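You operate a simulated robot arm through the tools that you are given. There is no shell and no other tool. Be economical: measure what you need, move in short steps, check, and stop when the job is done.

The job below is to be done with a simulated two-armed robot. You get a single attempt, and the scene is never put back.

TASK
On the top of the wide bench, fold the blue cloth in half and then in half again.

The check looks at the end state, three seconds after you hand in, the way a careful person would. Anything else that was tipped, shoved, dropped, spilled or broken makes it a failure. Flat cloth is picked up by pressing the open fingertips on it (5 to 10 N) and closing them slowly along it; thin cloth reads only 2 to 8 mm in the jaws.

THE ROBOT
Two 7-joint arms with two-finger grippers on one trunk, on a base that drives. Base frame: it is fixed to the floor where the robot stands at the start and does not move with it; the origin is under the middle of the robot, x ahead of it, y to its left, z up; the surface under the hand at the start is at about z = 85. Readings come in cm, degrees, newtons and seconds.
The left shoulder is at the start at [6, 12.3, 94.5], the right one opposite. With the tool pointing down near the work surface each hand reaches from about 36 to 80 cm from the robot's upright axis, wherever it stands, measured 20 degrees to its own side. Places, roughly: top of the wide bench [80, 110, 80]. Payload 1.47 kg a hand.
Tool frame (each hand has its own): the origin (TCP) lies between the finger pads and is the grasp point; the fingertips stand 1.6 cm ahead of it; z points along the fingers, y is the line along which they close. Largest opening 8.7 cm; the body of the gripper starts 5.5 cm behind the TCP.
Orientation is told as [roll, pitch, yaw] about the base's x, y, z axes, in that order, counted from this pose: with the fingers straight down and closing along the base's y, the tool's x points along the base's -x, its y along +y and its z along -z.

THE INTERFACE
- The arms move only by the tool play_rows. It takes "left_increments", "right_increments" or both (then of equal length, played together; a hand with none holds still); each is one flat list of numbers, 7 for each row, row after row: the shift along the base's x, y, z in units of 150 mm (1.0 is 150 mm), then the turn, a rotation vector about the base's x, y, z in units of 45 degrees (1.0 is 45 degrees), then the finger opening in cm, from 0 to 8.7. In form: [tx, ty, tz, ax, ay, az, gripper, tx, ty, tz, ax, ay, az, gripper, ...]. A call has 1 to 12 rows; each row is the pose to reach, as a shift and turn from the pose commanded when the call began. A call with a number of a shift or a turn outside -1 to 1 is refused whole. A row lasts 0.2 s, in which the tool goes at most 5 cm and 8.6 degrees; a call with a longer step from one row to the next is refused whole, and so is a gripper value outside its range. Where a pose cannot be reached the arm comes as near as it can. A force on the tool above 40 N (or 10 N above the force at the start of the call, whichever is more), or a blocked arm, ends the call early, and 0.2 s more pass. Each finger travels about 15.3 cm/s and halts on what it meets, pressing with about 28 N; the grip force reading is that of the motor and also rises with nothing between the fingers. The clock runs only during rows and for 0.2 s after the last one: add rows that repeat a pose to give the fingers time. The reply holds the time, the measured pose of the TCP, the force on the tool along the base axes, the opening and the grip force, in the units named above and with some noise, with the torque about the TCP (base axes, N m) and any sound that the robot's microphone picked up.
- Cameras (640 x 400 px; columns grow to the right, rows downward): "scene" is now at [8.53, 2.11, 149.73]; the picture's right is [0.25, -0.97, 0.00], its down [-0.75, -0.19, -0.63] and it looks along [0.61, 0.16, -0.78] (base axes); focal length 287 px, centre (320, 200). "left" rides on the left gripper at [7.3, -1.2, -9] in its tool frame; the picture's right is [0.16, 0.99, 0.00], its down [-0.72, 0.12, -0.68] and it looks along [-0.67, 0.11, 0.73] (tool axes); focal length 247 px, centre (320, 200). "right" rides on the right gripper at [7.3, 1.2, -9] in its tool frame; the picture's right is [-0.16, 0.99, 0.00], its down [-0.72, -0.12, -0.68] and it looks along [-0.67, -0.11, 0.73] (tool axes); focal length 247 px, centre (320, 200). There is no depth. A picture from a camera that has moved, and an enlarged one, comes with that camera's place and axes in the base frame and with its lens.
- grab_frame(camera): a new picture of that camera. The clock stands still meanwhile.
- lift_body(by): slides the trunk up (or, below 0, down) by that many cm; the arms and the scene camera ride with it, the base frame stays. It gives what a move gives, with no picture.
- steer(legs): drives the robot by 1 to 6 legs, each [ahead, left, turn to the left] in cm, cm and degrees, along the robot's own axes; the way and the turn of a leg run together, so that a leg with both is an arc; at most 150 cm and 180 degrees a leg. The arms and the cameras ride along, it lands a little off, and it stops where it bumps. It gives what a move gives.
- aim_head(pan, tilt): turns the head with the scene camera to pan (to the left, within 120 degrees either way) and tilt (down, from -29 to 69), counted from straight ahead of the robot. It gives what a move gives.
- close_up(camera, box): a new picture of the part [left, top, right, bottom] of that camera's present view, enlarged. The clock stands still meanwhile.
- close_job(): hands the job in; it is judged then, once.

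Go step by step. Nothing tells you exact positions but the pictures and the camera data: compare them with the known pose of the tool, close in by small moves and look again before you grip or let go. The budget is 120 turns and 100 pictures, counting those below and the enlarged ones. Unless the task says otherwise, let go and move clear before handing in, and close with one line.

The tools are called after "Request:" as a command line: name --argument value ..., lists and objects as JSON in quotes. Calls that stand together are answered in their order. play_rows: Moves the arms, as the interface text tells. Its arguments: {"type":"object","properties":{"left_increments":{"type":"array"},"right_increments":{"type":"array"}},"required":[]} The other tools are called the same way: lift_body (by) slides the trunk up or down; steer (legs) drives the base; aim_head (pan, tilt) turns the head that bears the scene camera; grab_frame (camera) takes a picture; close_up (camera, box) takes an enlarged picture of a part of a camera's view; close_job () hands the job in.

At the start:

```text
t: 0.0
left_tool_pos: [49.17, 25.31, 103.73]
left_tcp_rot: [0.0, -0.1, 0.0]
left_contact_force: [-0.4, -0.9, 0.5]
left_ft_torque: [0.0, -0.04, -0.01]
left_grip_width: 8.72
left_grip_force: 0.1
right_tool_pos: [55.67, -13.17, 108.12]
right_tcp_rot: [0.0, 0.0, 0.1]
right_contact_force: [0.4, 0.3, 0.9]
right_ft_torque: [0.04, 0.03, 0.02]
right_grip_width: 8.7
right_grip_force: 0.1
trunk travel left (down, up): [-10.0, 13.0]
robot x, y, heading: [0.12, -0.12, -0.1]
head pan, tilt: [14.4, 50.9]
```

scene: 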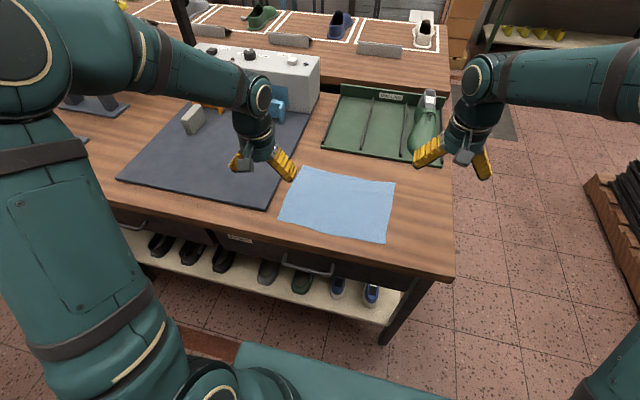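
right: 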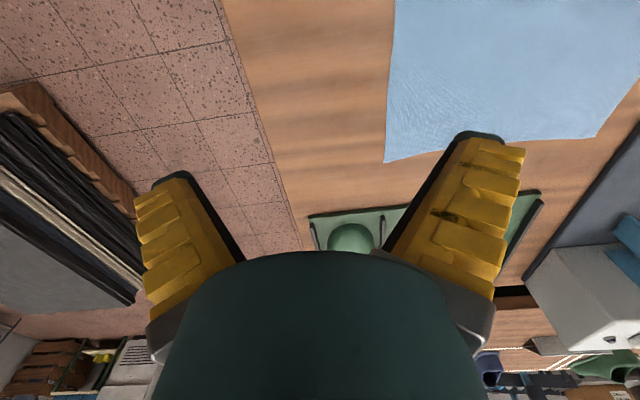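
left: 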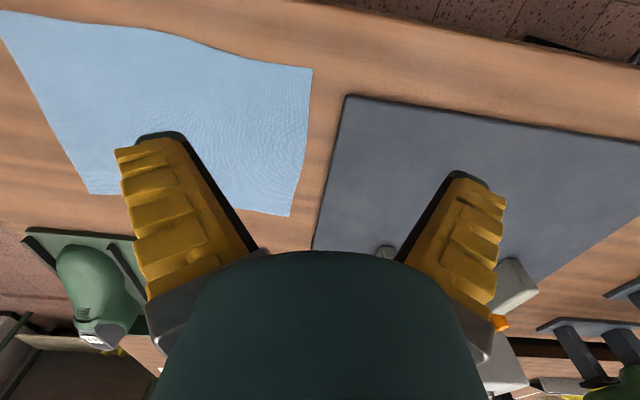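

The blue cloth lies flat on the bench in front of me, at about x 50–71, y −5–24, z 85. The "wide bench" is given as [80, 110, 80], so I'll look left to see whether it is a different bench.

Request:
aim_head --pan 60 --tilt 35

Request:
grab_frame --camera "scene"

```text
t: 1.1
left_tool_pos: [49.31, 25.53, 103.65]
left_tcp_rot: [0.0, 0.0, 0.0]
left_contact_force: [-0.6, -1.0, 0.9]
left_ft_torque: [0.0, 0.01, 0.0]
left_grip_width: 8.67
left_grip_force: 0.0
right_tool_pos: [55.67, -13.18, 108.22]
right_tcp_rot: [0.1, -0.1, 0.0]
right_contact_force: [-0.5, -0.4, 0.0]
right_ft_torque: [0.06, -0.04, -0.01]
right_grip_width: 8.7
right_grip_force: 0.1
trunk travel left (down, up): [-10.0, 13.0]
robot x, y, heading: [0.01, -0.02, 0.1]
head pan, tilt: [60.0, 35.0]
```

```text
96 pictures are left
camera scene: at [5.56, 7.84, 152.02], right [0.87, -0.5, 0.0], down [-0.29, -0.5, -0.82], along [0.41, 0.71, -0.57], focal length 287 px, centre (320, 200)
```

scene: 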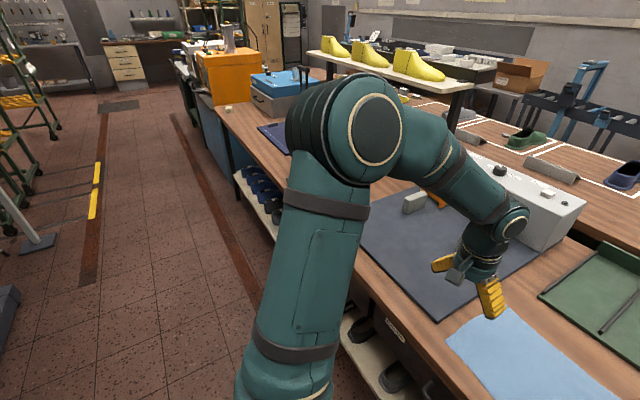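

This is one long bench, so the cloth is already on the wide bench. I take its corners to be about x 49.3–71.3, y −5.5–24.3. The plan is to fold the near edge over to the far edge with both hands, and I start by hovering over the two near corners with the tools tilted slightly.

Request:
play_rows --left_increments '[0.015, -0.047, -0.17, 0, -0.089, 0, 6, 0.03, -0.093, -0.34, 0, -0.178, 0, 5, 0.046, -0.14, -0.51, 0, -0.266, 0, 4, 0.061, -0.186, -0.68, 0, -0.355, 0, 3, 0.076, -0.233, -0.85, 0, -0.444, 0, 3]' --right_increments '[-0.07, 0.142, -0.19, 0, -0.089, 0, 6, -0.139, 0.285, -0.38, 0, -0.178, 0, 5, -0.209, 0.427, -0.57, 0, -0.266, 0, 4, -0.278, 0.57, -0.76, 0, -0.355, 0, 3, -0.348, 0.712, -0.95, 0, -0.444, 0, 3]'

Request:
aim_head --pan 10 --tilt 55

Request:
grab_frame --camera "scene"

Request:
grab_frame --camera "left"

Request:
grab_frame --camera "right"

```text
t: 2.3
left_tool_pos: [50.45, 21.93, 90.84]
left_tcp_rot: [0.0, -20.1, 0.0]
left_contact_force: [-0.5, -0.2, -0.4]
left_ft_torque: [-0.02, -0.03, -0.02]
left_grip_width: 3.62
left_grip_force: 4.7
right_tool_pos: [50.6, -2.49, 93.93]
right_tcp_rot: [-0.1, -20.1, 0.0]
right_contact_force: [-0.3, -0.1, -0.5]
right_ft_torque: [-0.05, 0.03, 0.0]
right_grip_width: 3.61
right_grip_force: 4.1
trunk travel left (down, up): [-10.0, 13.0]
robot x, y, heading: [0.12, -0.25, -0.1]
head pan, tilt: [60.0, 35.0]
```

```text
t: 3.5
left_tool_pos: [50.45, 21.9, 90.98]
left_tcp_rot: [0.0, -20.0, -0.1]
left_contact_force: [-1.2, 0.4, 0.0]
left_ft_torque: [0.01, -0.02, 0.01]
left_grip_width: 3.62
left_grip_force: 4.8
right_tool_pos: [50.49, -2.66, 93.87]
right_tcp_rot: [-0.1, -20.0, 0.0]
right_contact_force: [0.6, -1.2, 0.4]
right_ft_torque: [0.01, 0.02, -0.01]
right_grip_width: 3.64
right_grip_force: 4.4
trunk travel left (down, up): [-10.0, 13.0]
robot x, y, heading: [-0.13, -0.21, 0.1]
head pan, tilt: [10.0, 55.0]
```

```text
95 pictures are left
camera scene: at [8.25, 1.48, 149.2], right [0.17, -0.98, 0.0], down [-0.81, -0.14, -0.57], along [0.56, 0.1, -0.82], focal length 287 px, centre (320, 200)
```

scene: 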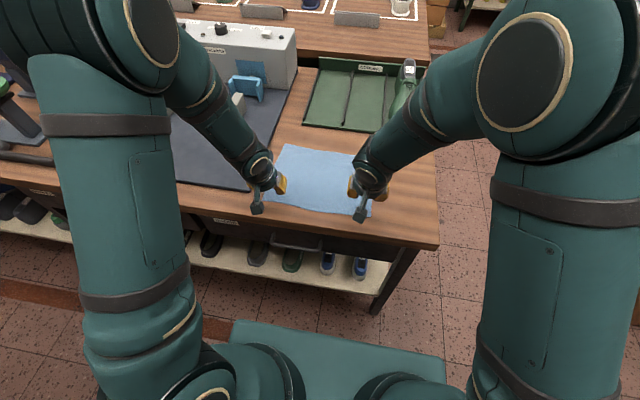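

```text
94 pictures are left
camera left: at [40.58, 20.72, 96.77], right [-0.15, 0.99, -0.05], down [0.45, 0.12, 0.89], along [0.88, 0.11, -0.46], focal length 247 px, centre (320, 200)
```

left: 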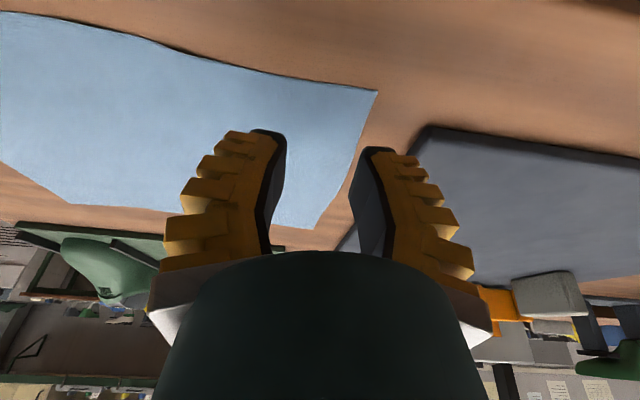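

```text
93 pictures are left
camera right: at [40.66, -1.6, 99.8], right [0.15, 0.99, 0.05], down [0.45, -0.12, 0.89], along [0.88, -0.11, -0.46], focal length 247 px, centre (320, 200)
```

right: 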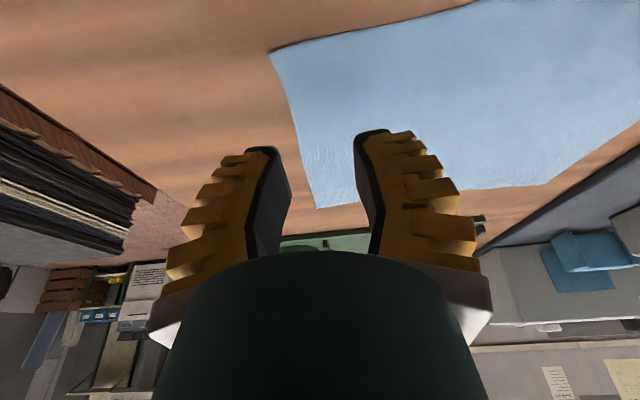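

The hand cameras put the near corners at (49.4, 24.6) and (49.2, −5.1). Next I come down to just above the cloth, about 1 cm inside the edge.

Request:
play_rows --left_increments '[0.03, 0, -0.11, 0, 0, 0, 3.4, 0.067, 0, -0.22, 0, 0, 0, 3.4, 0.067, 0, -0.24, 0, 0, 0, 3.4]' --right_increments '[0.03, 0, -0.22, 0, 0, 0, 3.4, 0.067, 0, -0.4, 0, 0, 0, 3.4, 0.067, 0, -0.43, 0, 0, 0, 3.4]'

Request:
play_rows --left_increments '[0, 0, -0.01, 0, 0, 0, 3.4, 0, 0, -0.02, 0, 0, 0, 3.4]' --right_increments '[0, 0, -0.01, 0, 0, 0, 3.4, 0, 0, -0.02, 0, 0, 0, 3.4]'

```text
t: 4.3
left_tool_pos: [51.5, 21.88, 87.35]
left_tcp_rot: [0.1, -19.9, 0.1]
left_contact_force: [-0.9, 0.0, 0.6]
left_ft_torque: [-0.01, 0.01, 0.02]
left_grip_width: 4.0
left_grip_force: 4.2
right_tool_pos: [51.41, -2.52, 87.3]
right_tcp_rot: [0.1, -20.0, 0.0]
right_contact_force: [0.6, 0.2, 1.3]
right_ft_torque: [-0.01, 0.01, -0.01]
right_grip_width: 3.99
right_grip_force: 4.0
trunk travel left (down, up): [-10.0, 13.0]
robot x, y, heading: [-0.27, 0.11, 0.0]
head pan, tilt: [10.0, 55.0]
```

```text
t: 4.9
left_tool_pos: [51.41, 21.86, 87.01]
left_tcp_rot: [0.0, -19.9, 0.0]
left_contact_force: [0.2, -0.5, 0.5]
left_ft_torque: [0.02, -0.01, 0.0]
left_grip_width: 3.7
left_grip_force: 4.5
right_tool_pos: [51.56, -2.59, 87.08]
right_tcp_rot: [-0.1, -20.0, 0.0]
right_contact_force: [-0.6, 0.7, -0.4]
right_ft_torque: [0.02, 0.02, 0.0]
right_grip_width: 4.0
right_grip_force: 4.6
trunk travel left (down, up): [-10.0, 13.0]
robot x, y, heading: [0.11, -0.2, -0.2]
head pan, tilt: [10.0, 55.0]
```

No contact yet at TCP z 87.0. I keep going down in small steps.

Request:
play_rows --left_increments '[0, 0, -0.013, 0, 0, 0, 3.4, 0, 0, -0.027, 0, 0, 0, 3.4]' --right_increments '[0, 0, -0.013, 0, 0, 0, 3.4, 0, 0, -0.027, 0, 0, 0, 3.4]'

```text
t: 5.5
left_tool_pos: [51.39, 21.72, 86.8]
left_tcp_rot: [0.1, -20.2, 0.0]
left_contact_force: [-0.1, -1.3, 15.2]
left_ft_torque: [-0.24, 0.05, 0.06]
left_grip_width: 4.27
left_grip_force: 4.9
right_tool_pos: [51.46, -2.57, 86.93]
right_tcp_rot: [0.0, -20.1, 0.0]
right_contact_force: [-1.5, -5.9, 18.2]
right_ft_torque: [-0.49, 0.12, -0.02]
right_grip_width: 3.76
right_grip_force: 9.4
trunk travel left (down, up): [-10.0, 13.0]
robot x, y, heading: [-0.06, -0.3, -0.0]
head pan, tilt: [10.0, 55.0]
```

Both hands are in contact at 15–18 N. I ease off a little and close slowly.

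Request:
play_rows --left_increments '[0, 0, 0.008, 0, 0, 0, 3.4, 0, 0, 0.008, 0, 0, 0, 2.9, 0, 0, 0.008, 0, 0, 0, 2.4, 0, 0, 0.008, 0, 0, 0, 1.9, 0, 0, 0.008, 0, 0, 0, 1.4, 0, 0, 0.008, 0, 0, 0, 0.9, 0, 0, 0.008, 0, 0, 0, 0.4, 0, 0, 0.008, 0, 0, 0, 0, 0, 0, 0.008, 0, 0, 0, 0]' --right_increments '[0, 0, 0.009, 0, 0, 0, 3.4, 0, 0, 0.009, 0, 0, 0, 2.9, 0, 0, 0.009, 0, 0, 0, 2.4, 0, 0, 0.009, 0, 0, 0, 1.9, 0, 0, 0.009, 0, 0, 0, 1.4, 0, 0, 0.009, 0, 0, 0, 0.9, 0, 0, 0.009, 0, 0, 0, 0.4, 0, 0, 0.009, 0, 0, 0, 0, 0, 0, 0.009, 0, 0, 0, 0]'

Request:
grab_frame --camera "left"

Request:
grab_frame --camera "right"

```text
t: 7.5
left_tool_pos: [51.34, 21.79, 86.82]
left_tcp_rot: [0.0, -20.0, 0.0]
left_contact_force: [-0.5, -4.0, 10.9]
left_ft_torque: [-0.13, 0.11, 0.04]
left_grip_width: 0.0
left_grip_force: 30.5
right_tool_pos: [51.46, -2.6, 86.9]
right_tcp_rot: [-0.1, -20.0, 0.0]
right_contact_force: [-0.2, -0.4, 1.0]
right_ft_torque: [0.04, -0.01, 0.0]
right_grip_width: 0.0
right_grip_force: 27.5
trunk travel left (down, up): [-10.0, 13.0]
robot x, y, heading: [-0.23, 0.13, -0.2]
head pan, tilt: [10.0, 55.0]
```

```text
92 pictures are left
camera left: at [41.48, 20.6, 92.67], right [-0.15, 0.99, -0.05], down [0.45, 0.12, 0.89], along [0.88, 0.11, -0.46], focal length 247 px, centre (320, 200)
```

left: 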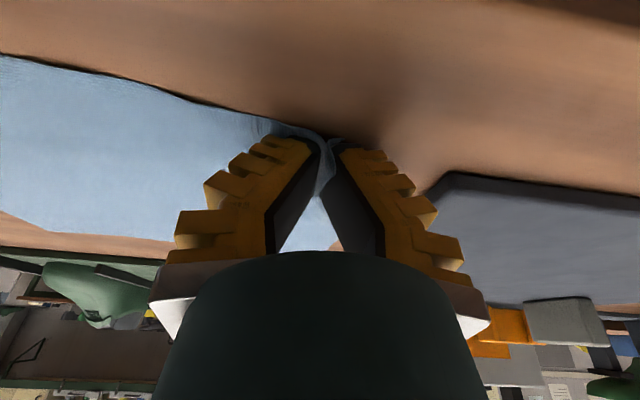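

```text
91 pictures are left
camera right: at [41.57, -1.58, 92.73], right [0.15, 0.99, 0.05], down [0.45, -0.12, 0.89], along [0.88, -0.11, -0.46], focal length 247 px, centre (320, 200)
```

right: 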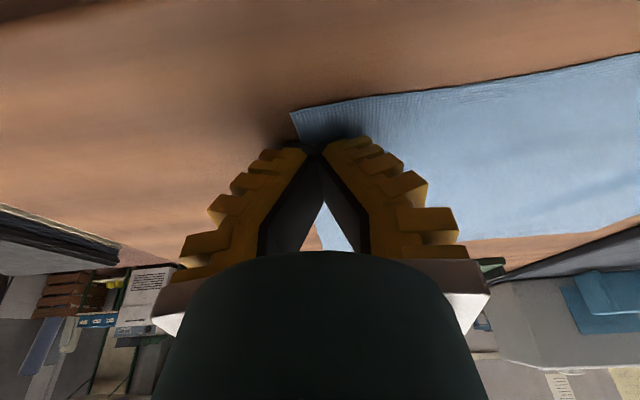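

The left jaws seem to have a pleat but read 0 width, and the right jaws slipped. I lift both a little to check.

Request:
play_rows --left_increments '[0, 0, 0.1, 0, 0, 0, 0, 0, 0, 0.2, 0, 0, 0, 0]' --right_increments '[0, 0, 0.1, 0, 0, 0, 3.4, 0, 0, 0.1, 0, 0, 0, 3.4]'

Request:
grab_frame --camera "left"

Request:
grab_frame --camera "right"

```text
t: 8.1
left_tool_pos: [51.15, 21.89, 89.75]
left_tcp_rot: [0.0, -19.8, 0.0]
left_contact_force: [0.3, 0.1, 0.5]
left_ft_torque: [-0.03, 0.01, 0.0]
left_grip_width: 0.0
left_grip_force: 30.2
right_tool_pos: [51.51, -2.47, 88.25]
right_tcp_rot: [-0.1, -20.0, 0.0]
right_contact_force: [-0.2, 0.5, -0.9]
right_ft_torque: [0.0, 0.0, 0.01]
right_grip_width: 4.0
right_grip_force: 4.1
trunk travel left (down, up): [-10.0, 13.0]
robot x, y, heading: [0.07, -0.24, -0.1]
head pan, tilt: [10.0, 55.0]
```

```text
90 pictures are left
camera left: at [41.37, 20.66, 95.64], right [-0.15, 0.99, -0.05], down [0.45, 0.12, 0.89], along [0.88, 0.11, -0.46], focal length 247 px, centre (320, 200)
```

left: 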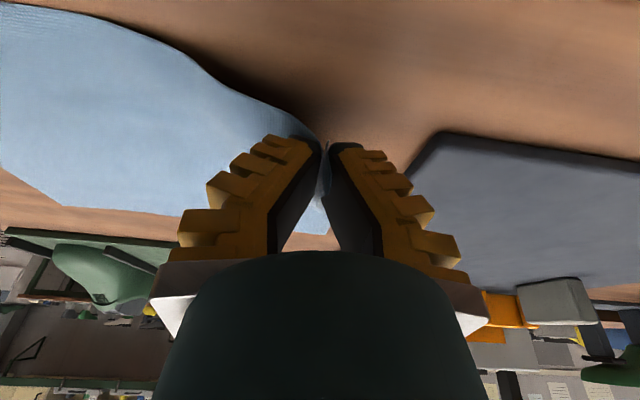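

```text
89 pictures are left
camera right: at [41.71, -1.55, 94.21], right [0.15, 0.99, 0.05], down [0.45, -0.12, 0.89], along [0.88, -0.11, -0.46], focal length 247 px, centre (320, 200)
```

right: 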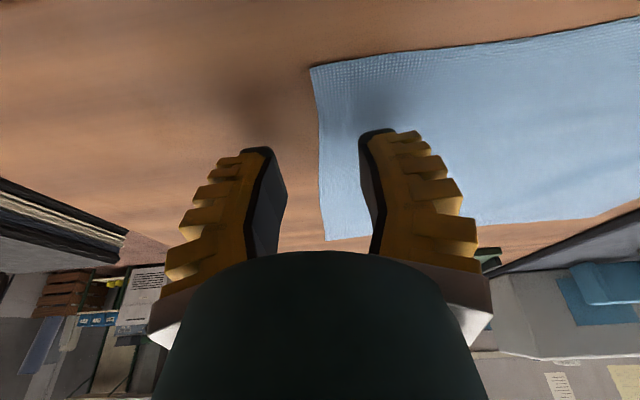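

The left hand holds its corner, with the edge lifted off the bench. The right corner has shifted to about (47.9, −2.4), so I move the right hand there and press again.

Request:
play_rows --right_increments '[-0.05, 0.12, 0.02, 0, 0, 0, 3.4, -0.1, 0.22, 0, 0, 0, 0, 3.4, -0.1, 0.22, -0.08, 0, 0, 0, 3.4, -0.1, 0.22, -0.1, 0, 0, 0, 3.4]'

Request:
grab_frame --camera "right"

```text
t: 9.1
left_tool_pos: [51.31, 21.87, 89.85]
left_tcp_rot: [0.0, -20.0, 0.0]
left_contact_force: [0.5, -0.1, 0.7]
left_ft_torque: [0.02, 0.0, -0.02]
left_grip_width: 0.01
left_grip_force: 24.5
right_tool_pos: [49.93, 0.79, 86.91]
right_tcp_rot: [0.1, -20.1, -0.1]
right_contact_force: [-1.1, 1.2, 8.3]
right_ft_torque: [0.13, 0.01, -0.04]
right_grip_width: 3.6
right_grip_force: 7.3
trunk travel left (down, up): [-10.0, 13.0]
robot x, y, heading: [0.22, -0.16, -0.1]
head pan, tilt: [10.0, 55.0]
```

```text
88 pictures are left
camera right: at [40.11, 1.76, 92.74], right [0.15, 0.99, 0.06], down [0.45, -0.12, 0.89], along [0.88, -0.11, -0.46], focal length 247 px, centre (320, 200)
```

right: 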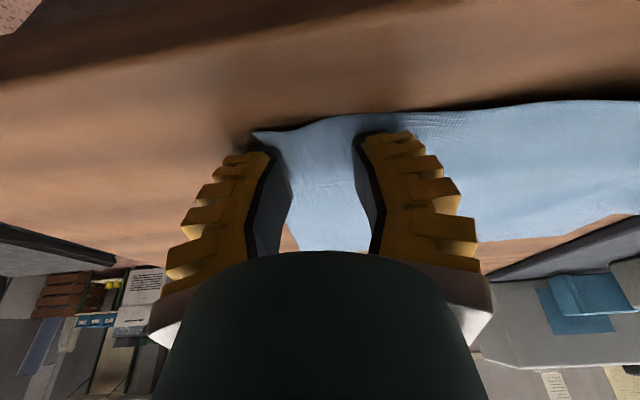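

Both right fingers now sit on the cloth at 8 N, so I close slowly.

Request:
play_rows --right_increments '[0, 0, -0.002, 0, 0, 0, 3.1, 0, 0, -0.003, 0, 0, 0, 2.7, 0, 0, -0.003, 0, 0, 0, 2.3, 0, 0, -0.003, 0, 0, 0, 1.9, 0, 0, -0.003, 0, 0, 0, 1.5, 0, 0, -0.003, 0, 0, 0, 1.1, 0, 0, -0.003, 0, 0, 0, 0.7, 0, 0, -0.003, 0, 0, 0, 0.3, 0, 0, -0.003, 0, 0, 0, 0, 0, 0, -0.003, 0, 0, 0, 0]'

Request:
play_rows --right_increments '[0, 0, 0.1, 0, 0, 0, 0, 0, 0, 0.2, 0, 0, 0, 0]'

Request:
grab_frame --camera "right"

Request:
grab_frame --camera "scene"

```text
t: 11.3
left_tool_pos: [51.24, 21.76, 89.85]
left_tcp_rot: [0.0, -20.0, 0.0]
left_contact_force: [0.1, 3.0, -0.9]
left_ft_torque: [0.05, 0.02, 0.02]
left_grip_width: 0.0
left_grip_force: 23.4
right_tool_pos: [49.97, 0.51, 86.78]
right_tcp_rot: [-0.1, -20.0, -0.1]
right_contact_force: [-4.5, -26.8, 39.7]
right_ft_torque: [-0.64, 0.17, 0.06]
right_grip_width: 0.01
right_grip_force: 28.3
trunk travel left (down, up): [-10.0, 13.0]
robot x, y, heading: [0.06, 0.18, 0.1]
head pan, tilt: [10.0, 55.0]
```

```text
t: 11.9
left_tool_pos: [51.24, 21.88, 89.81]
left_tcp_rot: [-0.1, -20.1, -0.1]
left_contact_force: [-0.5, 1.1, 0.0]
left_ft_torque: [-0.02, -0.03, -0.02]
left_grip_width: 0.0
left_grip_force: 29.3
right_tool_pos: [49.81, 0.68, 89.94]
right_tcp_rot: [-0.1, -19.9, 0.0]
right_contact_force: [0.3, -0.6, 0.2]
right_ft_torque: [0.02, -0.01, 0.02]
right_grip_width: 0.0
right_grip_force: 26.7
trunk travel left (down, up): [-10.0, 13.0]
robot x, y, heading: [0.46, 0.05, 0.1]
head pan, tilt: [10.0, 55.0]
```

```text
87 pictures are left
camera right: at [40.02, 1.76, 95.68], right [0.15, 0.99, 0.05], down [0.45, -0.12, 0.89], along [0.88, -0.11, -0.46], focal length 247 px, centre (320, 200)
```

right: 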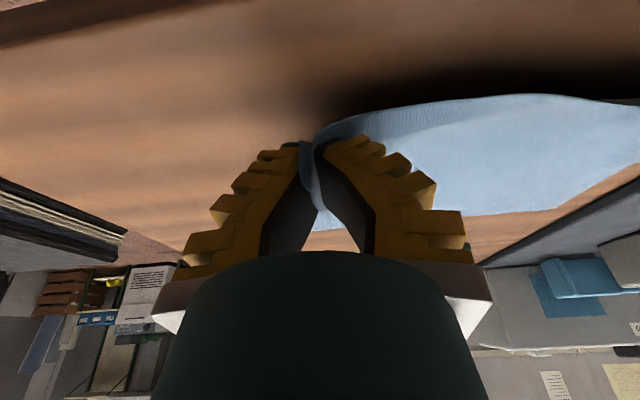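

```text
86 pictures are left
camera scene: at [8.24, 1.49, 149.19], right [0.17, -0.98, 0.0], down [-0.81, -0.14, -0.57], along [0.56, 0.1, -0.82], focal length 287 px, centre (320, 200)
```

scene: 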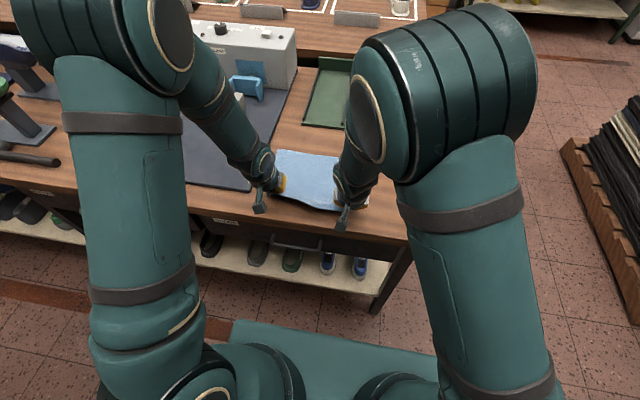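

Both corners are held. I lift in an arc halfway over, gradually untilting the tools and spreading the hands a little to take up the slack.

Request:
play_rows --left_increments '[-0.013, 0.01, 0.183, 0, 0.089, 0, 0, 0.095, 0.02, 0.351, 0, 0.178, 0, 0, 0.302, 0.03, 0.452, 0, 0.267, 0, 0, 0.577, 0.03, 0.52, 0, 0.356, 0, 0]' --right_increments '[0, -0.015, 0.183, 0, 0.089, 0, 0, 0.13, -0.03, 0.351, 0, 0.178, 0, 0, 0.34, -0.05, 0.452, 0, 0.267, 0, 0, 0.63, -0.05, 0.52, 0, 0.356, 0, 0]'

Request:
grab_frame --camera "scene"

Request:
grab_frame --camera "left"

Request:
grab_frame --camera "right"

```text
t: 12.9
left_tool_pos: [60.37, 22.31, 97.35]
left_tcp_rot: [0.1, -3.7, 0.0]
left_contact_force: [0.0, -0.4, 0.2]
left_ft_torque: [0.0, 0.02, -0.01]
left_grip_width: 0.02
left_grip_force: 23.3
right_tool_pos: [59.63, -0.09, 97.51]
right_tcp_rot: [0.0, -3.7, 0.0]
right_contact_force: [0.0, 1.4, -0.4]
right_ft_torque: [0.03, 0.06, -0.01]
right_grip_width: 0.11
right_grip_force: 23.7
trunk travel left (down, up): [-10.0, 13.0]
robot x, y, heading: [-0.04, 0.03, -0.1]
head pan, tilt: [10.0, 55.0]
```

```text
85 pictures are left
camera scene: at [8.55, 1.45, 149.16], right [0.17, -0.98, 0.0], down [-0.81, -0.14, -0.57], along [0.56, 0.1, -0.82], focal length 287 px, centre (320, 200)
```

scene: 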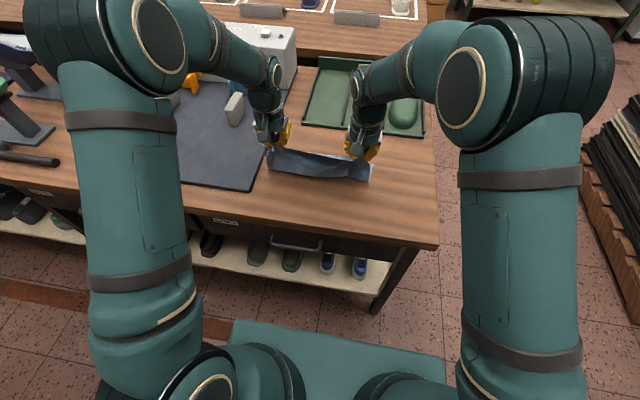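

```text
84 pictures are left
camera left: at [52.57, 21.12, 105.78], right [-0.16, 0.99, -0.01], down [0.68, 0.12, 0.73], along [0.72, 0.11, -0.69], focal length 247 px, centre (320, 200)
```

left: 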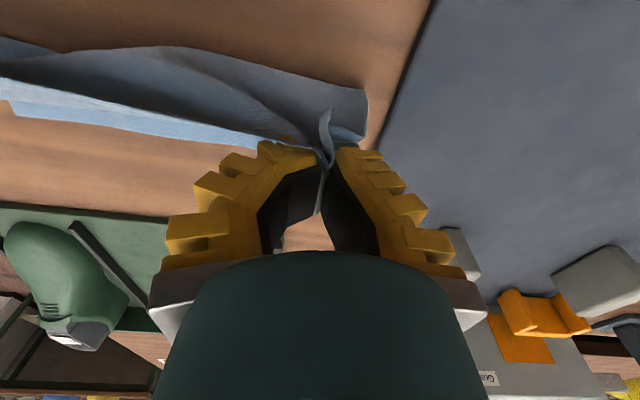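

```text
83 pictures are left
camera right: at [51.84, 0.86, 105.91], right [0.16, 0.99, 0.01], down [0.68, -0.12, 0.73], along [0.72, -0.11, -0.69], focal length 247 px, centre (320, 200)
```

right: 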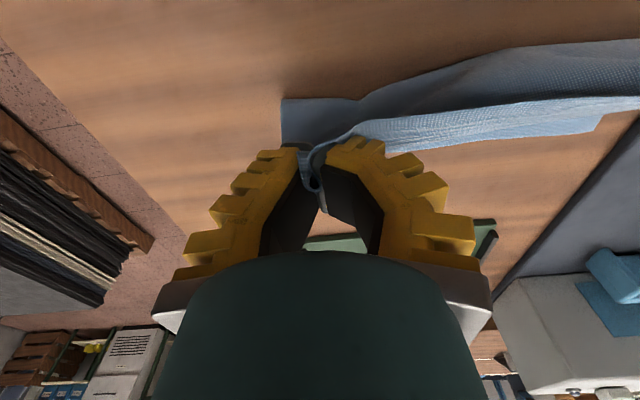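

The fold is forming well. The whole cloth has slid back, so its far edge is now at x≈66.7 and the fold line should be near 55.7. I bring the hands back over that line first.

Request:
play_rows --left_increments '[-0.13, 0, -0.02, 0, 0, 0, 0, -0.253, 0, -0.06, 0, 0, 0, 0, -0.253, 0, -0.06, 0, 0, 0, 0]' --right_increments '[-0.1, 0, -0.02, 0, 0, 0, 0, -0.207, 0, -0.067, 0, 0, 0, 0, -0.207, 0, -0.067, 0, 0, 0, 0]'

Request:
grab_frame --camera "left"

Request:
grab_frame --camera "right"

```text
t: 13.7
left_tool_pos: [56.2, 22.38, 96.39]
left_tcp_rot: [0.0, -4.0, 0.0]
left_contact_force: [0.7, -0.3, 0.3]
left_ft_torque: [-0.04, 0.03, 0.05]
left_grip_width: 0.0
left_grip_force: 24.6
right_tool_pos: [56.42, -0.02, 96.52]
right_tcp_rot: [0.1, -3.9, 0.0]
right_contact_force: [0.0, 0.2, 0.3]
right_ft_torque: [0.01, 0.03, 0.0]
right_grip_width: 0.01
right_grip_force: 29.5
trunk travel left (down, up): [-10.0, 13.0]
robot x, y, heading: [-0.01, -0.15, 0.0]
head pan, tilt: [10.0, 55.0]
```

```text
82 pictures are left
camera left: at [48.35, 21.2, 104.9], right [-0.16, 0.99, -0.01], down [0.68, 0.12, 0.73], along [0.72, 0.11, -0.68], focal length 247 px, centre (320, 200)
```

left: 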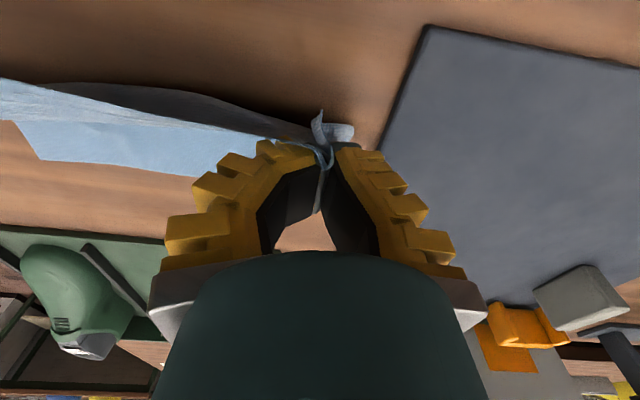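

```text
81 pictures are left
camera right: at [48.56, 0.91, 104.86], right [0.16, 0.99, 0.01], down [0.68, -0.12, 0.73], along [0.72, -0.11, -0.69], focal length 247 px, centre (320, 200)
```

right: 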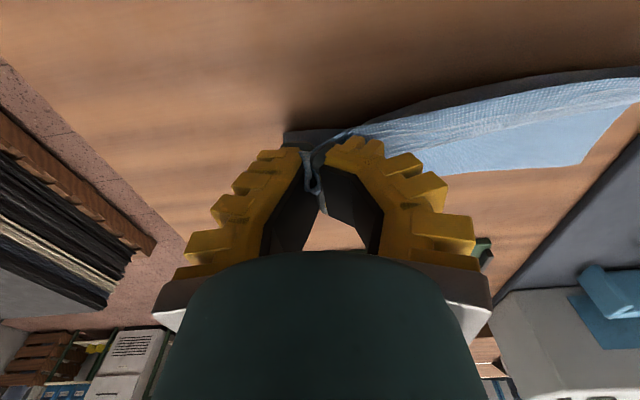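

The far edge is at x≈68.4. I lower the hands so the belly falls toward me, then carry the edge forward and set it down near the far edge.

Request:
play_rows --left_increments '[0, 0, -0.167, 0, 0, 0, 0, 0.067, 0, -0.333, 0, 0, 0, 0, 0.275, 0.01, -0.333, 0, 0.09, 0, 0, 0.48, 0.02, -0.367, 0, 0.18, 0, 0, 0.655, 0.02, -0.433, 0, 0.27, 0, 0]' --right_increments '[0, 0, -0.167, 0, 0, 0, 0, 0.067, -0.02, -0.333, 0, 0, 0, 0, 0.275, -0.04, -0.333, 0, 0.09, 0, 0, 0.48, -0.06, -0.367, 0, 0.18, 0, 0, 0.655, -0.06, -0.433, 0, 0.27, 0, 0]'

Request:
grab_frame --camera "left"

Request:
grab_frame --camera "right"

Request:
close_up --camera "scene" --box '[220, 80, 440, 220]'

```text
t: 14.9
left_tool_pos: [66.34, 22.67, 90.04]
left_tcp_rot: [0.0, 8.4, 0.0]
left_contact_force: [-0.1, -3.6, -0.3]
left_ft_torque: [0.0, 0.03, 0.05]
left_grip_width: 0.01
left_grip_force: 27.9
right_tool_pos: [66.15, -0.85, 89.86]
right_tcp_rot: [0.0, 8.3, 0.1]
right_contact_force: [-0.6, 3.7, 0.5]
right_ft_torque: [0.03, 0.01, -0.07]
right_grip_width: 0.05
right_grip_force: 27.3
trunk travel left (down, up): [-10.0, 13.0]
robot x, y, heading: [0.25, 0.08, 0.0]
head pan, tilt: [10.0, 55.0]
```

```text
80 pictures are left
camera left: at [60.38, 21.48, 99.87], right [-0.16, 0.99, 0.02], down [0.82, 0.12, 0.57], along [0.56, 0.11, -0.82], focal length 247 px, centre (320, 200)
```

left: 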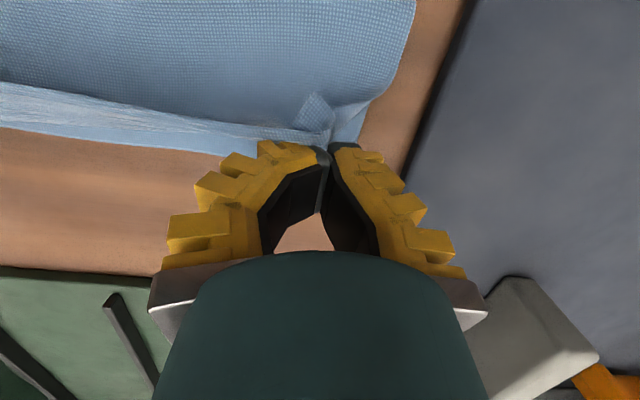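

```text
79 pictures are left
camera right: at [60.39, 0.1, 99.74], right [0.16, 0.99, -0.02], down [0.82, -0.12, 0.57], along [0.56, -0.11, -0.82], focal length 247 px, centre (320, 200)
```

right: 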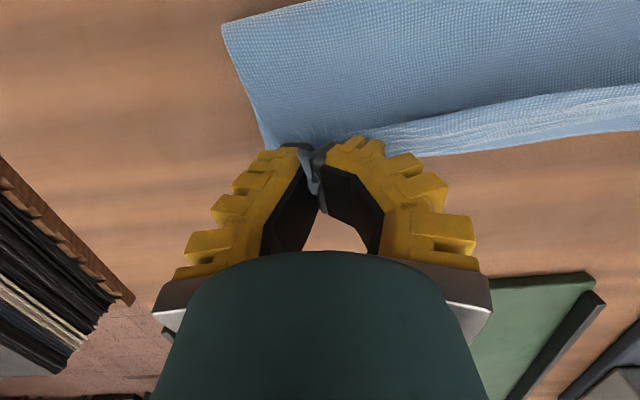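

```text
2.86 times, centred on (330, 150) of scene
camera zoom: at [8.48, 1.49, 149.17], right [0.17, -0.98, 0.0], down [-0.81, -0.14, -0.57], along [0.56, 0.1, -0.82], focal length 820 px, centre (291, 343)
```

zoom: 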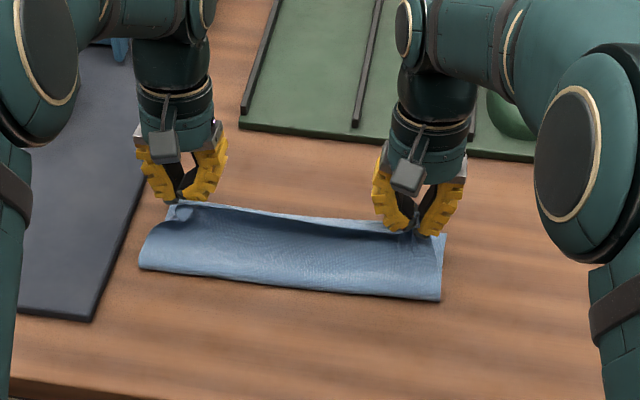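

The fold lies nicely and the far edge is at x≈68.2. I set the corners down just short of it and open the fingers slowly.

Request:
play_rows --left_increments '[0.06, -0.01, -0.08, 0, 0.09, 0, 0, 0.11, -0.01, -0.15, 0, 0.09, 0, 0, 0.113, -0.01, -0.17, 0, 0.09, 0, 0]' --right_increments '[0.06, 0.01, -0.07, 0, 0.09, 0, 0, 0.12, 0.01, -0.14, 0, 0.09, 0, 0, 0.127, 0.01, -0.16, 0, 0.09, 0, 0]'

Request:
play_rows --left_increments '[0, 0, 0, 0, 0, 0, 0.5, 0, 0, 0, 0, 0, 0, 1.0, 0, 0, 0, 0, 0, 0, 1.5, 0, 0, 0, 0, 0, 0, 2, 0, 0, 0, 0, 0, 0, 2.5, 0, 0, 0, 0, 0, 0, 3, 0, 0, 0, 0, 0, 0, 3]' --right_increments '[0, 0, 0, 0, 0, 0, 0.5, 0, 0, 0, 0, 0, 0, 1.0, 0, 0, 0, 0, 0, 0, 1.5, 0, 0, 0, 0, 0, 0, 2, 0, 0, 0, 0, 0, 0, 2.5, 0, 0, 0, 0, 0, 0, 3, 0, 0, 0, 0, 0, 0, 3]'

Request:
grab_frame --camera "left"

Request:
grab_frame --camera "right"

```text
t: 15.7
left_tool_pos: [67.82, 22.35, 87.35]
left_tcp_rot: [0.0, 12.3, 0.0]
left_contact_force: [-0.8, -1.5, -0.9]
left_ft_torque: [-0.04, 0.0, -0.01]
left_grip_width: 0.0
left_grip_force: 28.4
right_tool_pos: [68.03, -0.87, 87.61]
right_tcp_rot: [0.0, 12.4, -0.1]
right_contact_force: [0.0, 2.3, -0.1]
right_ft_torque: [0.0, 0.01, -0.04]
right_grip_width: 0.03
right_grip_force: 28.0
trunk travel left (down, up): [-10.0, 13.0]
robot x, y, heading: [-0.12, 0.1, -0.2]
head pan, tilt: [10.0, 55.0]
```

```text
t: 17.3
left_tool_pos: [67.83, 22.55, 87.62]
left_tcp_rot: [0.0, 12.2, 0.1]
left_contact_force: [0.5, 0.0, 0.2]
left_ft_torque: [0.01, 0.03, 0.03]
left_grip_width: 3.63
left_grip_force: 4.6
right_tool_pos: [68.03, -0.69, 87.68]
right_tcp_rot: [0.0, 12.2, 0.0]
right_contact_force: [-0.5, 0.2, 0.1]
right_ft_torque: [-0.01, 0.03, 0.04]
right_grip_width: 3.63
right_grip_force: 4.7
trunk travel left (down, up): [-10.0, 13.0]
robot x, y, heading: [0.1, 0.21, 0.1]
head pan, tilt: [10.0, 55.0]
```

```text
77 pictures are left
camera left: at [62.58, 21.31, 97.84], right [-0.15, 0.99, 0.03], down [0.85, 0.12, 0.51], along [0.5, 0.11, -0.86], focal length 247 px, centre (320, 200)
```

left: 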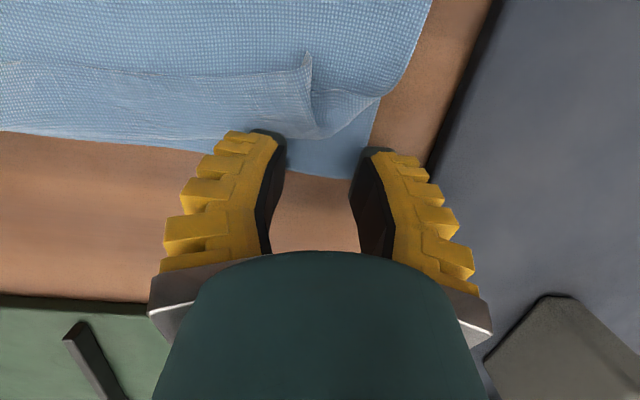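

```text
76 pictures are left
camera right: at [62.85, 0.24, 97.87], right [0.15, 0.99, -0.03], down [0.85, -0.12, 0.51], along [0.5, -0.11, -0.86], focal length 247 px, centre (320, 200)
```

right: 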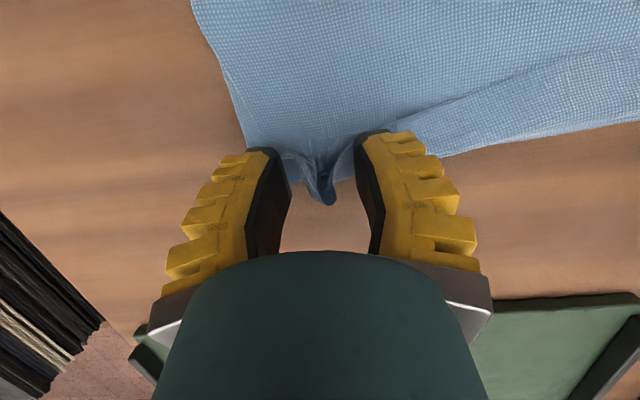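

Released. The edge strip looks curled back along the flap. I raise the hands clear and look from above.

Request:
play_rows --left_increments '[0.02, 0, 0.1, 0, 0, 0, 3, 0.02, 0, 0.3, 0, -0.09, 0, 3, 0, 0.1, 0.6, 0, -0.2, 0, 3, -0.1, 0.3, 0.8, 0, -0.27, 0, 3, -0.3, 0.55, 0.9, 0, -0.27, 0, 3]' --right_increments '[0.02, 0, 0.1, 0, 0, 0, 3, 0.02, 0, 0.3, 0, -0.09, 0, 3, 0, -0.1, 0.6, 0, -0.2, 0, 3, -0.1, -0.3, 0.8, 0, -0.27, 0, 3, -0.3, -0.55, 0.9, 0, -0.27, 0, 3]'

Request:
close_up --camera "scene" --box '[240, 100, 400, 200]'

Request:
grab_frame --camera "left"

Request:
grab_frame --camera "right"

```text
refused: row 5 steps farther than a row can; nothing moved
```

```text
4.00 times, centred on (320, 150) of scene
camera zoom: at [8.25, 1.47, 149.19], right [0.17, -0.98, 0.0], down [-0.81, -0.14, -0.57], along [0.56, 0.1, -0.82], focal length 1148 px, centre (320, 400)
```

zoom: 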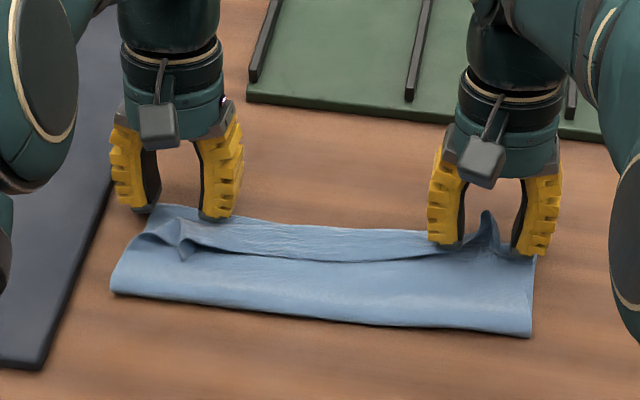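

```text
74 pictures are left
camera left: at [62.58, 21.31, 97.84], right [-0.15, 0.99, 0.03], down [0.85, 0.12, 0.51], along [0.5, 0.11, -0.86], focal length 247 px, centre (320, 200)
```

left: 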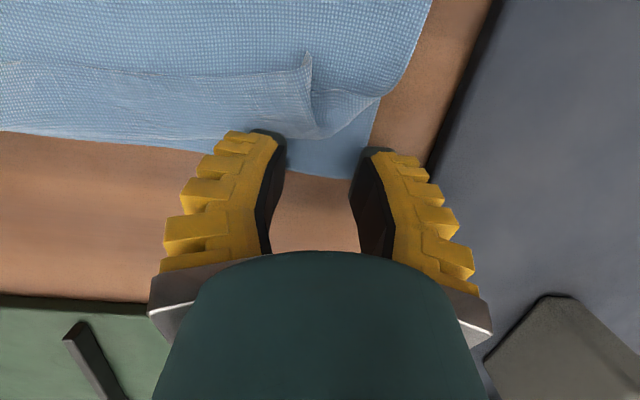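

```text
73 pictures are left
camera right: at [62.85, 0.24, 97.87], right [0.15, 0.99, -0.03], down [0.85, -0.12, 0.51], along [0.5, -0.11, -0.86], focal length 247 px, centre (320, 200)
```

right: 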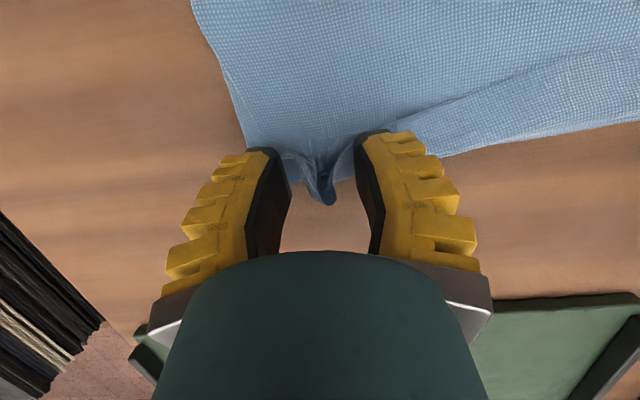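

The top layer's free edge looks folded back as a strip about 3 cm wide. I clear the hands and inspect before unrolling it.

Request:
play_rows --left_increments '[0.02, 0, 0.1, 0, 0, 0, 3, 0.02, 0, 0.3, 0, -0.09, 0, 3, 0, 0.1, 0.55, 0, -0.2, 0, 3, -0.05, 0.3, 0.75, 0, -0.27, 0, 3, -0.1, 0.5, 0.9, 0, -0.27, 0, 3]' --right_increments '[0.02, 0, 0.1, 0, 0, 0, 3, 0.02, 0, 0.3, 0, -0.09, 0, 3, 0, -0.1, 0.55, 0, -0.2, 0, 3, -0.05, -0.3, 0.75, 0, -0.27, 0, 3, -0.1, -0.5, 0.9, 0, -0.27, 0, 3]'

Request:
close_up --camera "scene" --box '[240, 100, 400, 200]'

Request:
grab_frame --camera "left"

Request:
grab_frame --camera "right"

```text
t: 18.5
left_tool_pos: [66.3, 30.0, 101.13]
left_tcp_rot: [0.1, 0.1, 0.0]
left_contact_force: [-0.5, 0.8, -1.3]
left_ft_torque: [-0.01, -0.02, -0.04]
left_grip_width: 3.6
left_grip_force: 4.2
right_tool_pos: [66.46, -8.18, 101.25]
right_tcp_rot: [0.0, 0.0, 0.1]
right_contact_force: [-0.6, -0.5, 0.3]
right_ft_torque: [-0.02, -0.04, -0.02]
right_grip_width: 3.62
right_grip_force: 4.2
trunk travel left (down, up): [-10.0, 13.0]
robot x, y, heading: [0.22, 0.03, -0.0]
head pan, tilt: [10.0, 55.0]
```

```text
4.00 times, centred on (320, 150) of scene
camera zoom: at [8.17, 1.47, 149.2], right [0.17, -0.98, 0.0], down [-0.81, -0.14, -0.57], along [0.57, 0.1, -0.82], focal length 1148 px, centre (320, 400)
```

zoom: 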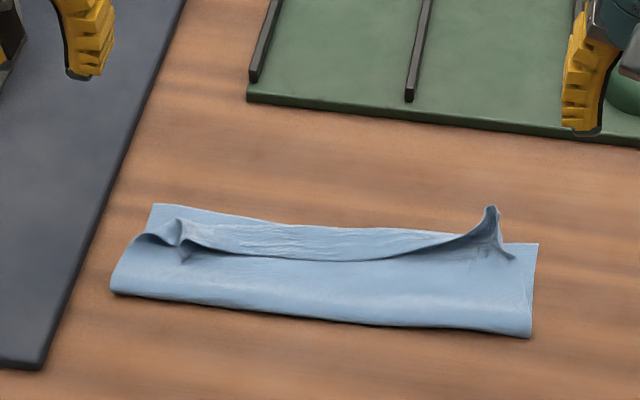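

```text
71 pictures are left
camera left: at [59.04, 28.75, 110.03], right [-0.16, 0.99, 0.0], down [0.72, 0.12, 0.68], along [0.67, 0.11, -0.73], focal length 247 px, centre (320, 200)
```

left: 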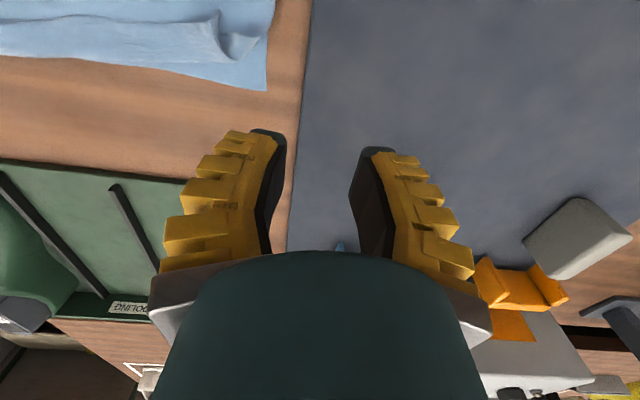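

```text
70 pictures are left
camera right: at [59.24, -7.26, 110.13], right [0.16, 0.99, 0.0], down [0.72, -0.12, 0.68], along [0.67, -0.11, -0.73], focal length 247 px, centre (320, 200)
```

right: 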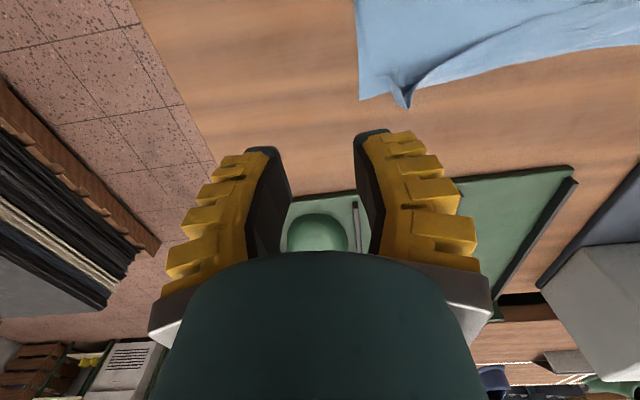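

The fold crease came out about 2 cm too far forward, so the surplus of the top layer curled back. The two pleats at the corners stand up and are easy to re-grip, so I bring the open hands over them.

Request:
play_rows --left_increments '[-0.01, -0.13, -0.18, 0, 0, 0, 4.5, -0.025, -0.27, -0.37, 0, 0, 0, 4.5, -0.04, -0.4, -0.55, 0, 0, 0, 4.5, -0.05, -0.53, -0.74, 0, 0, 0, 4.5]' --right_increments '[0.03, 0.12, -0.19, 0, 0, 0, 4.5, 0.06, 0.23, -0.37, 0, 0, 0, 4.5, 0.09, 0.35, -0.55, 0, 0, 0, 4.5, 0.12, 0.46, -0.72, 0, 0, 0, 4.5]'

Request:
grab_frame --camera "left"

Request:
grab_frame --camera "right"

Request:
close_up --camera "scene" --box '[240, 100, 400, 200]'

```text
t: 19.5
left_tool_pos: [65.76, 22.1, 89.87]
left_tcp_rot: [-0.1, 0.1, -0.1]
left_contact_force: [-0.2, -0.5, 0.2]
left_ft_torque: [0.0, 0.02, 0.01]
left_grip_width: 5.04
left_grip_force: 3.4
right_tool_pos: [68.62, -1.22, 90.41]
right_tcp_rot: [0.0, 0.1, 0.1]
right_contact_force: [0.9, -0.2, -0.4]
right_ft_torque: [-0.02, -0.01, -0.01]
right_grip_width: 5.05
right_grip_force: 4.1
trunk travel left (down, up): [-10.0, 13.0]
robot x, y, heading: [-0.31, -0.02, -0.3]
head pan, tilt: [10.0, 55.0]
```

```text
69 pictures are left
camera left: at [58.47, 20.93, 98.77], right [-0.16, 0.99, 0.0], down [0.72, 0.12, 0.68], along [0.67, 0.11, -0.73], focal length 247 px, centre (320, 200)
```

left: 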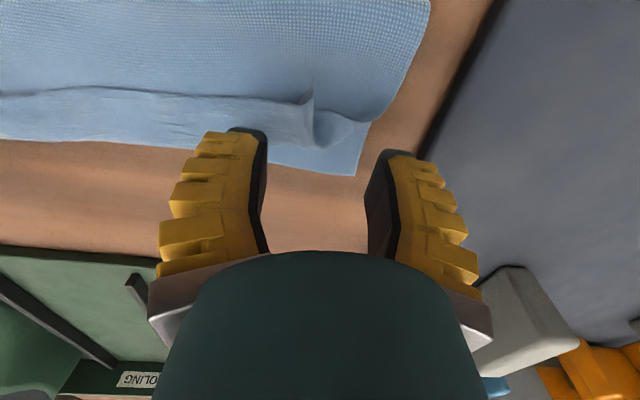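

```text
68 pictures are left
camera right: at [61.33, -0.23, 99.21], right [0.16, 0.99, 0.0], down [0.73, -0.12, 0.68], along [0.67, -0.11, -0.73], focal length 247 px, centre (320, 200)
```

right: 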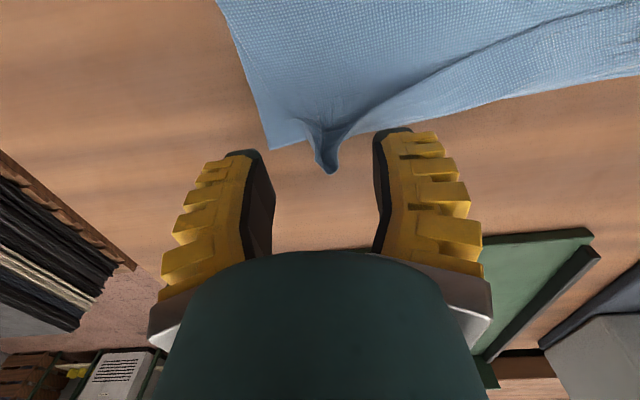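

```text
4.00 times, centred on (320, 150) of scene
camera zoom: at [8.34, 1.48, 149.18], right [0.17, -0.98, 0.0], down [-0.81, -0.14, -0.57], along [0.56, 0.1, -0.82], focal length 1148 px, centre (320, 400)
```

zoom: 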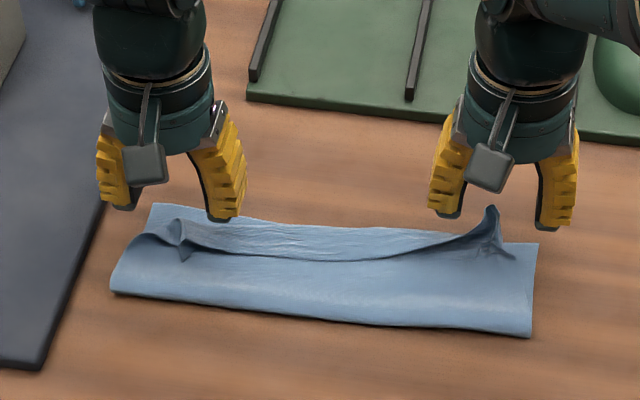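

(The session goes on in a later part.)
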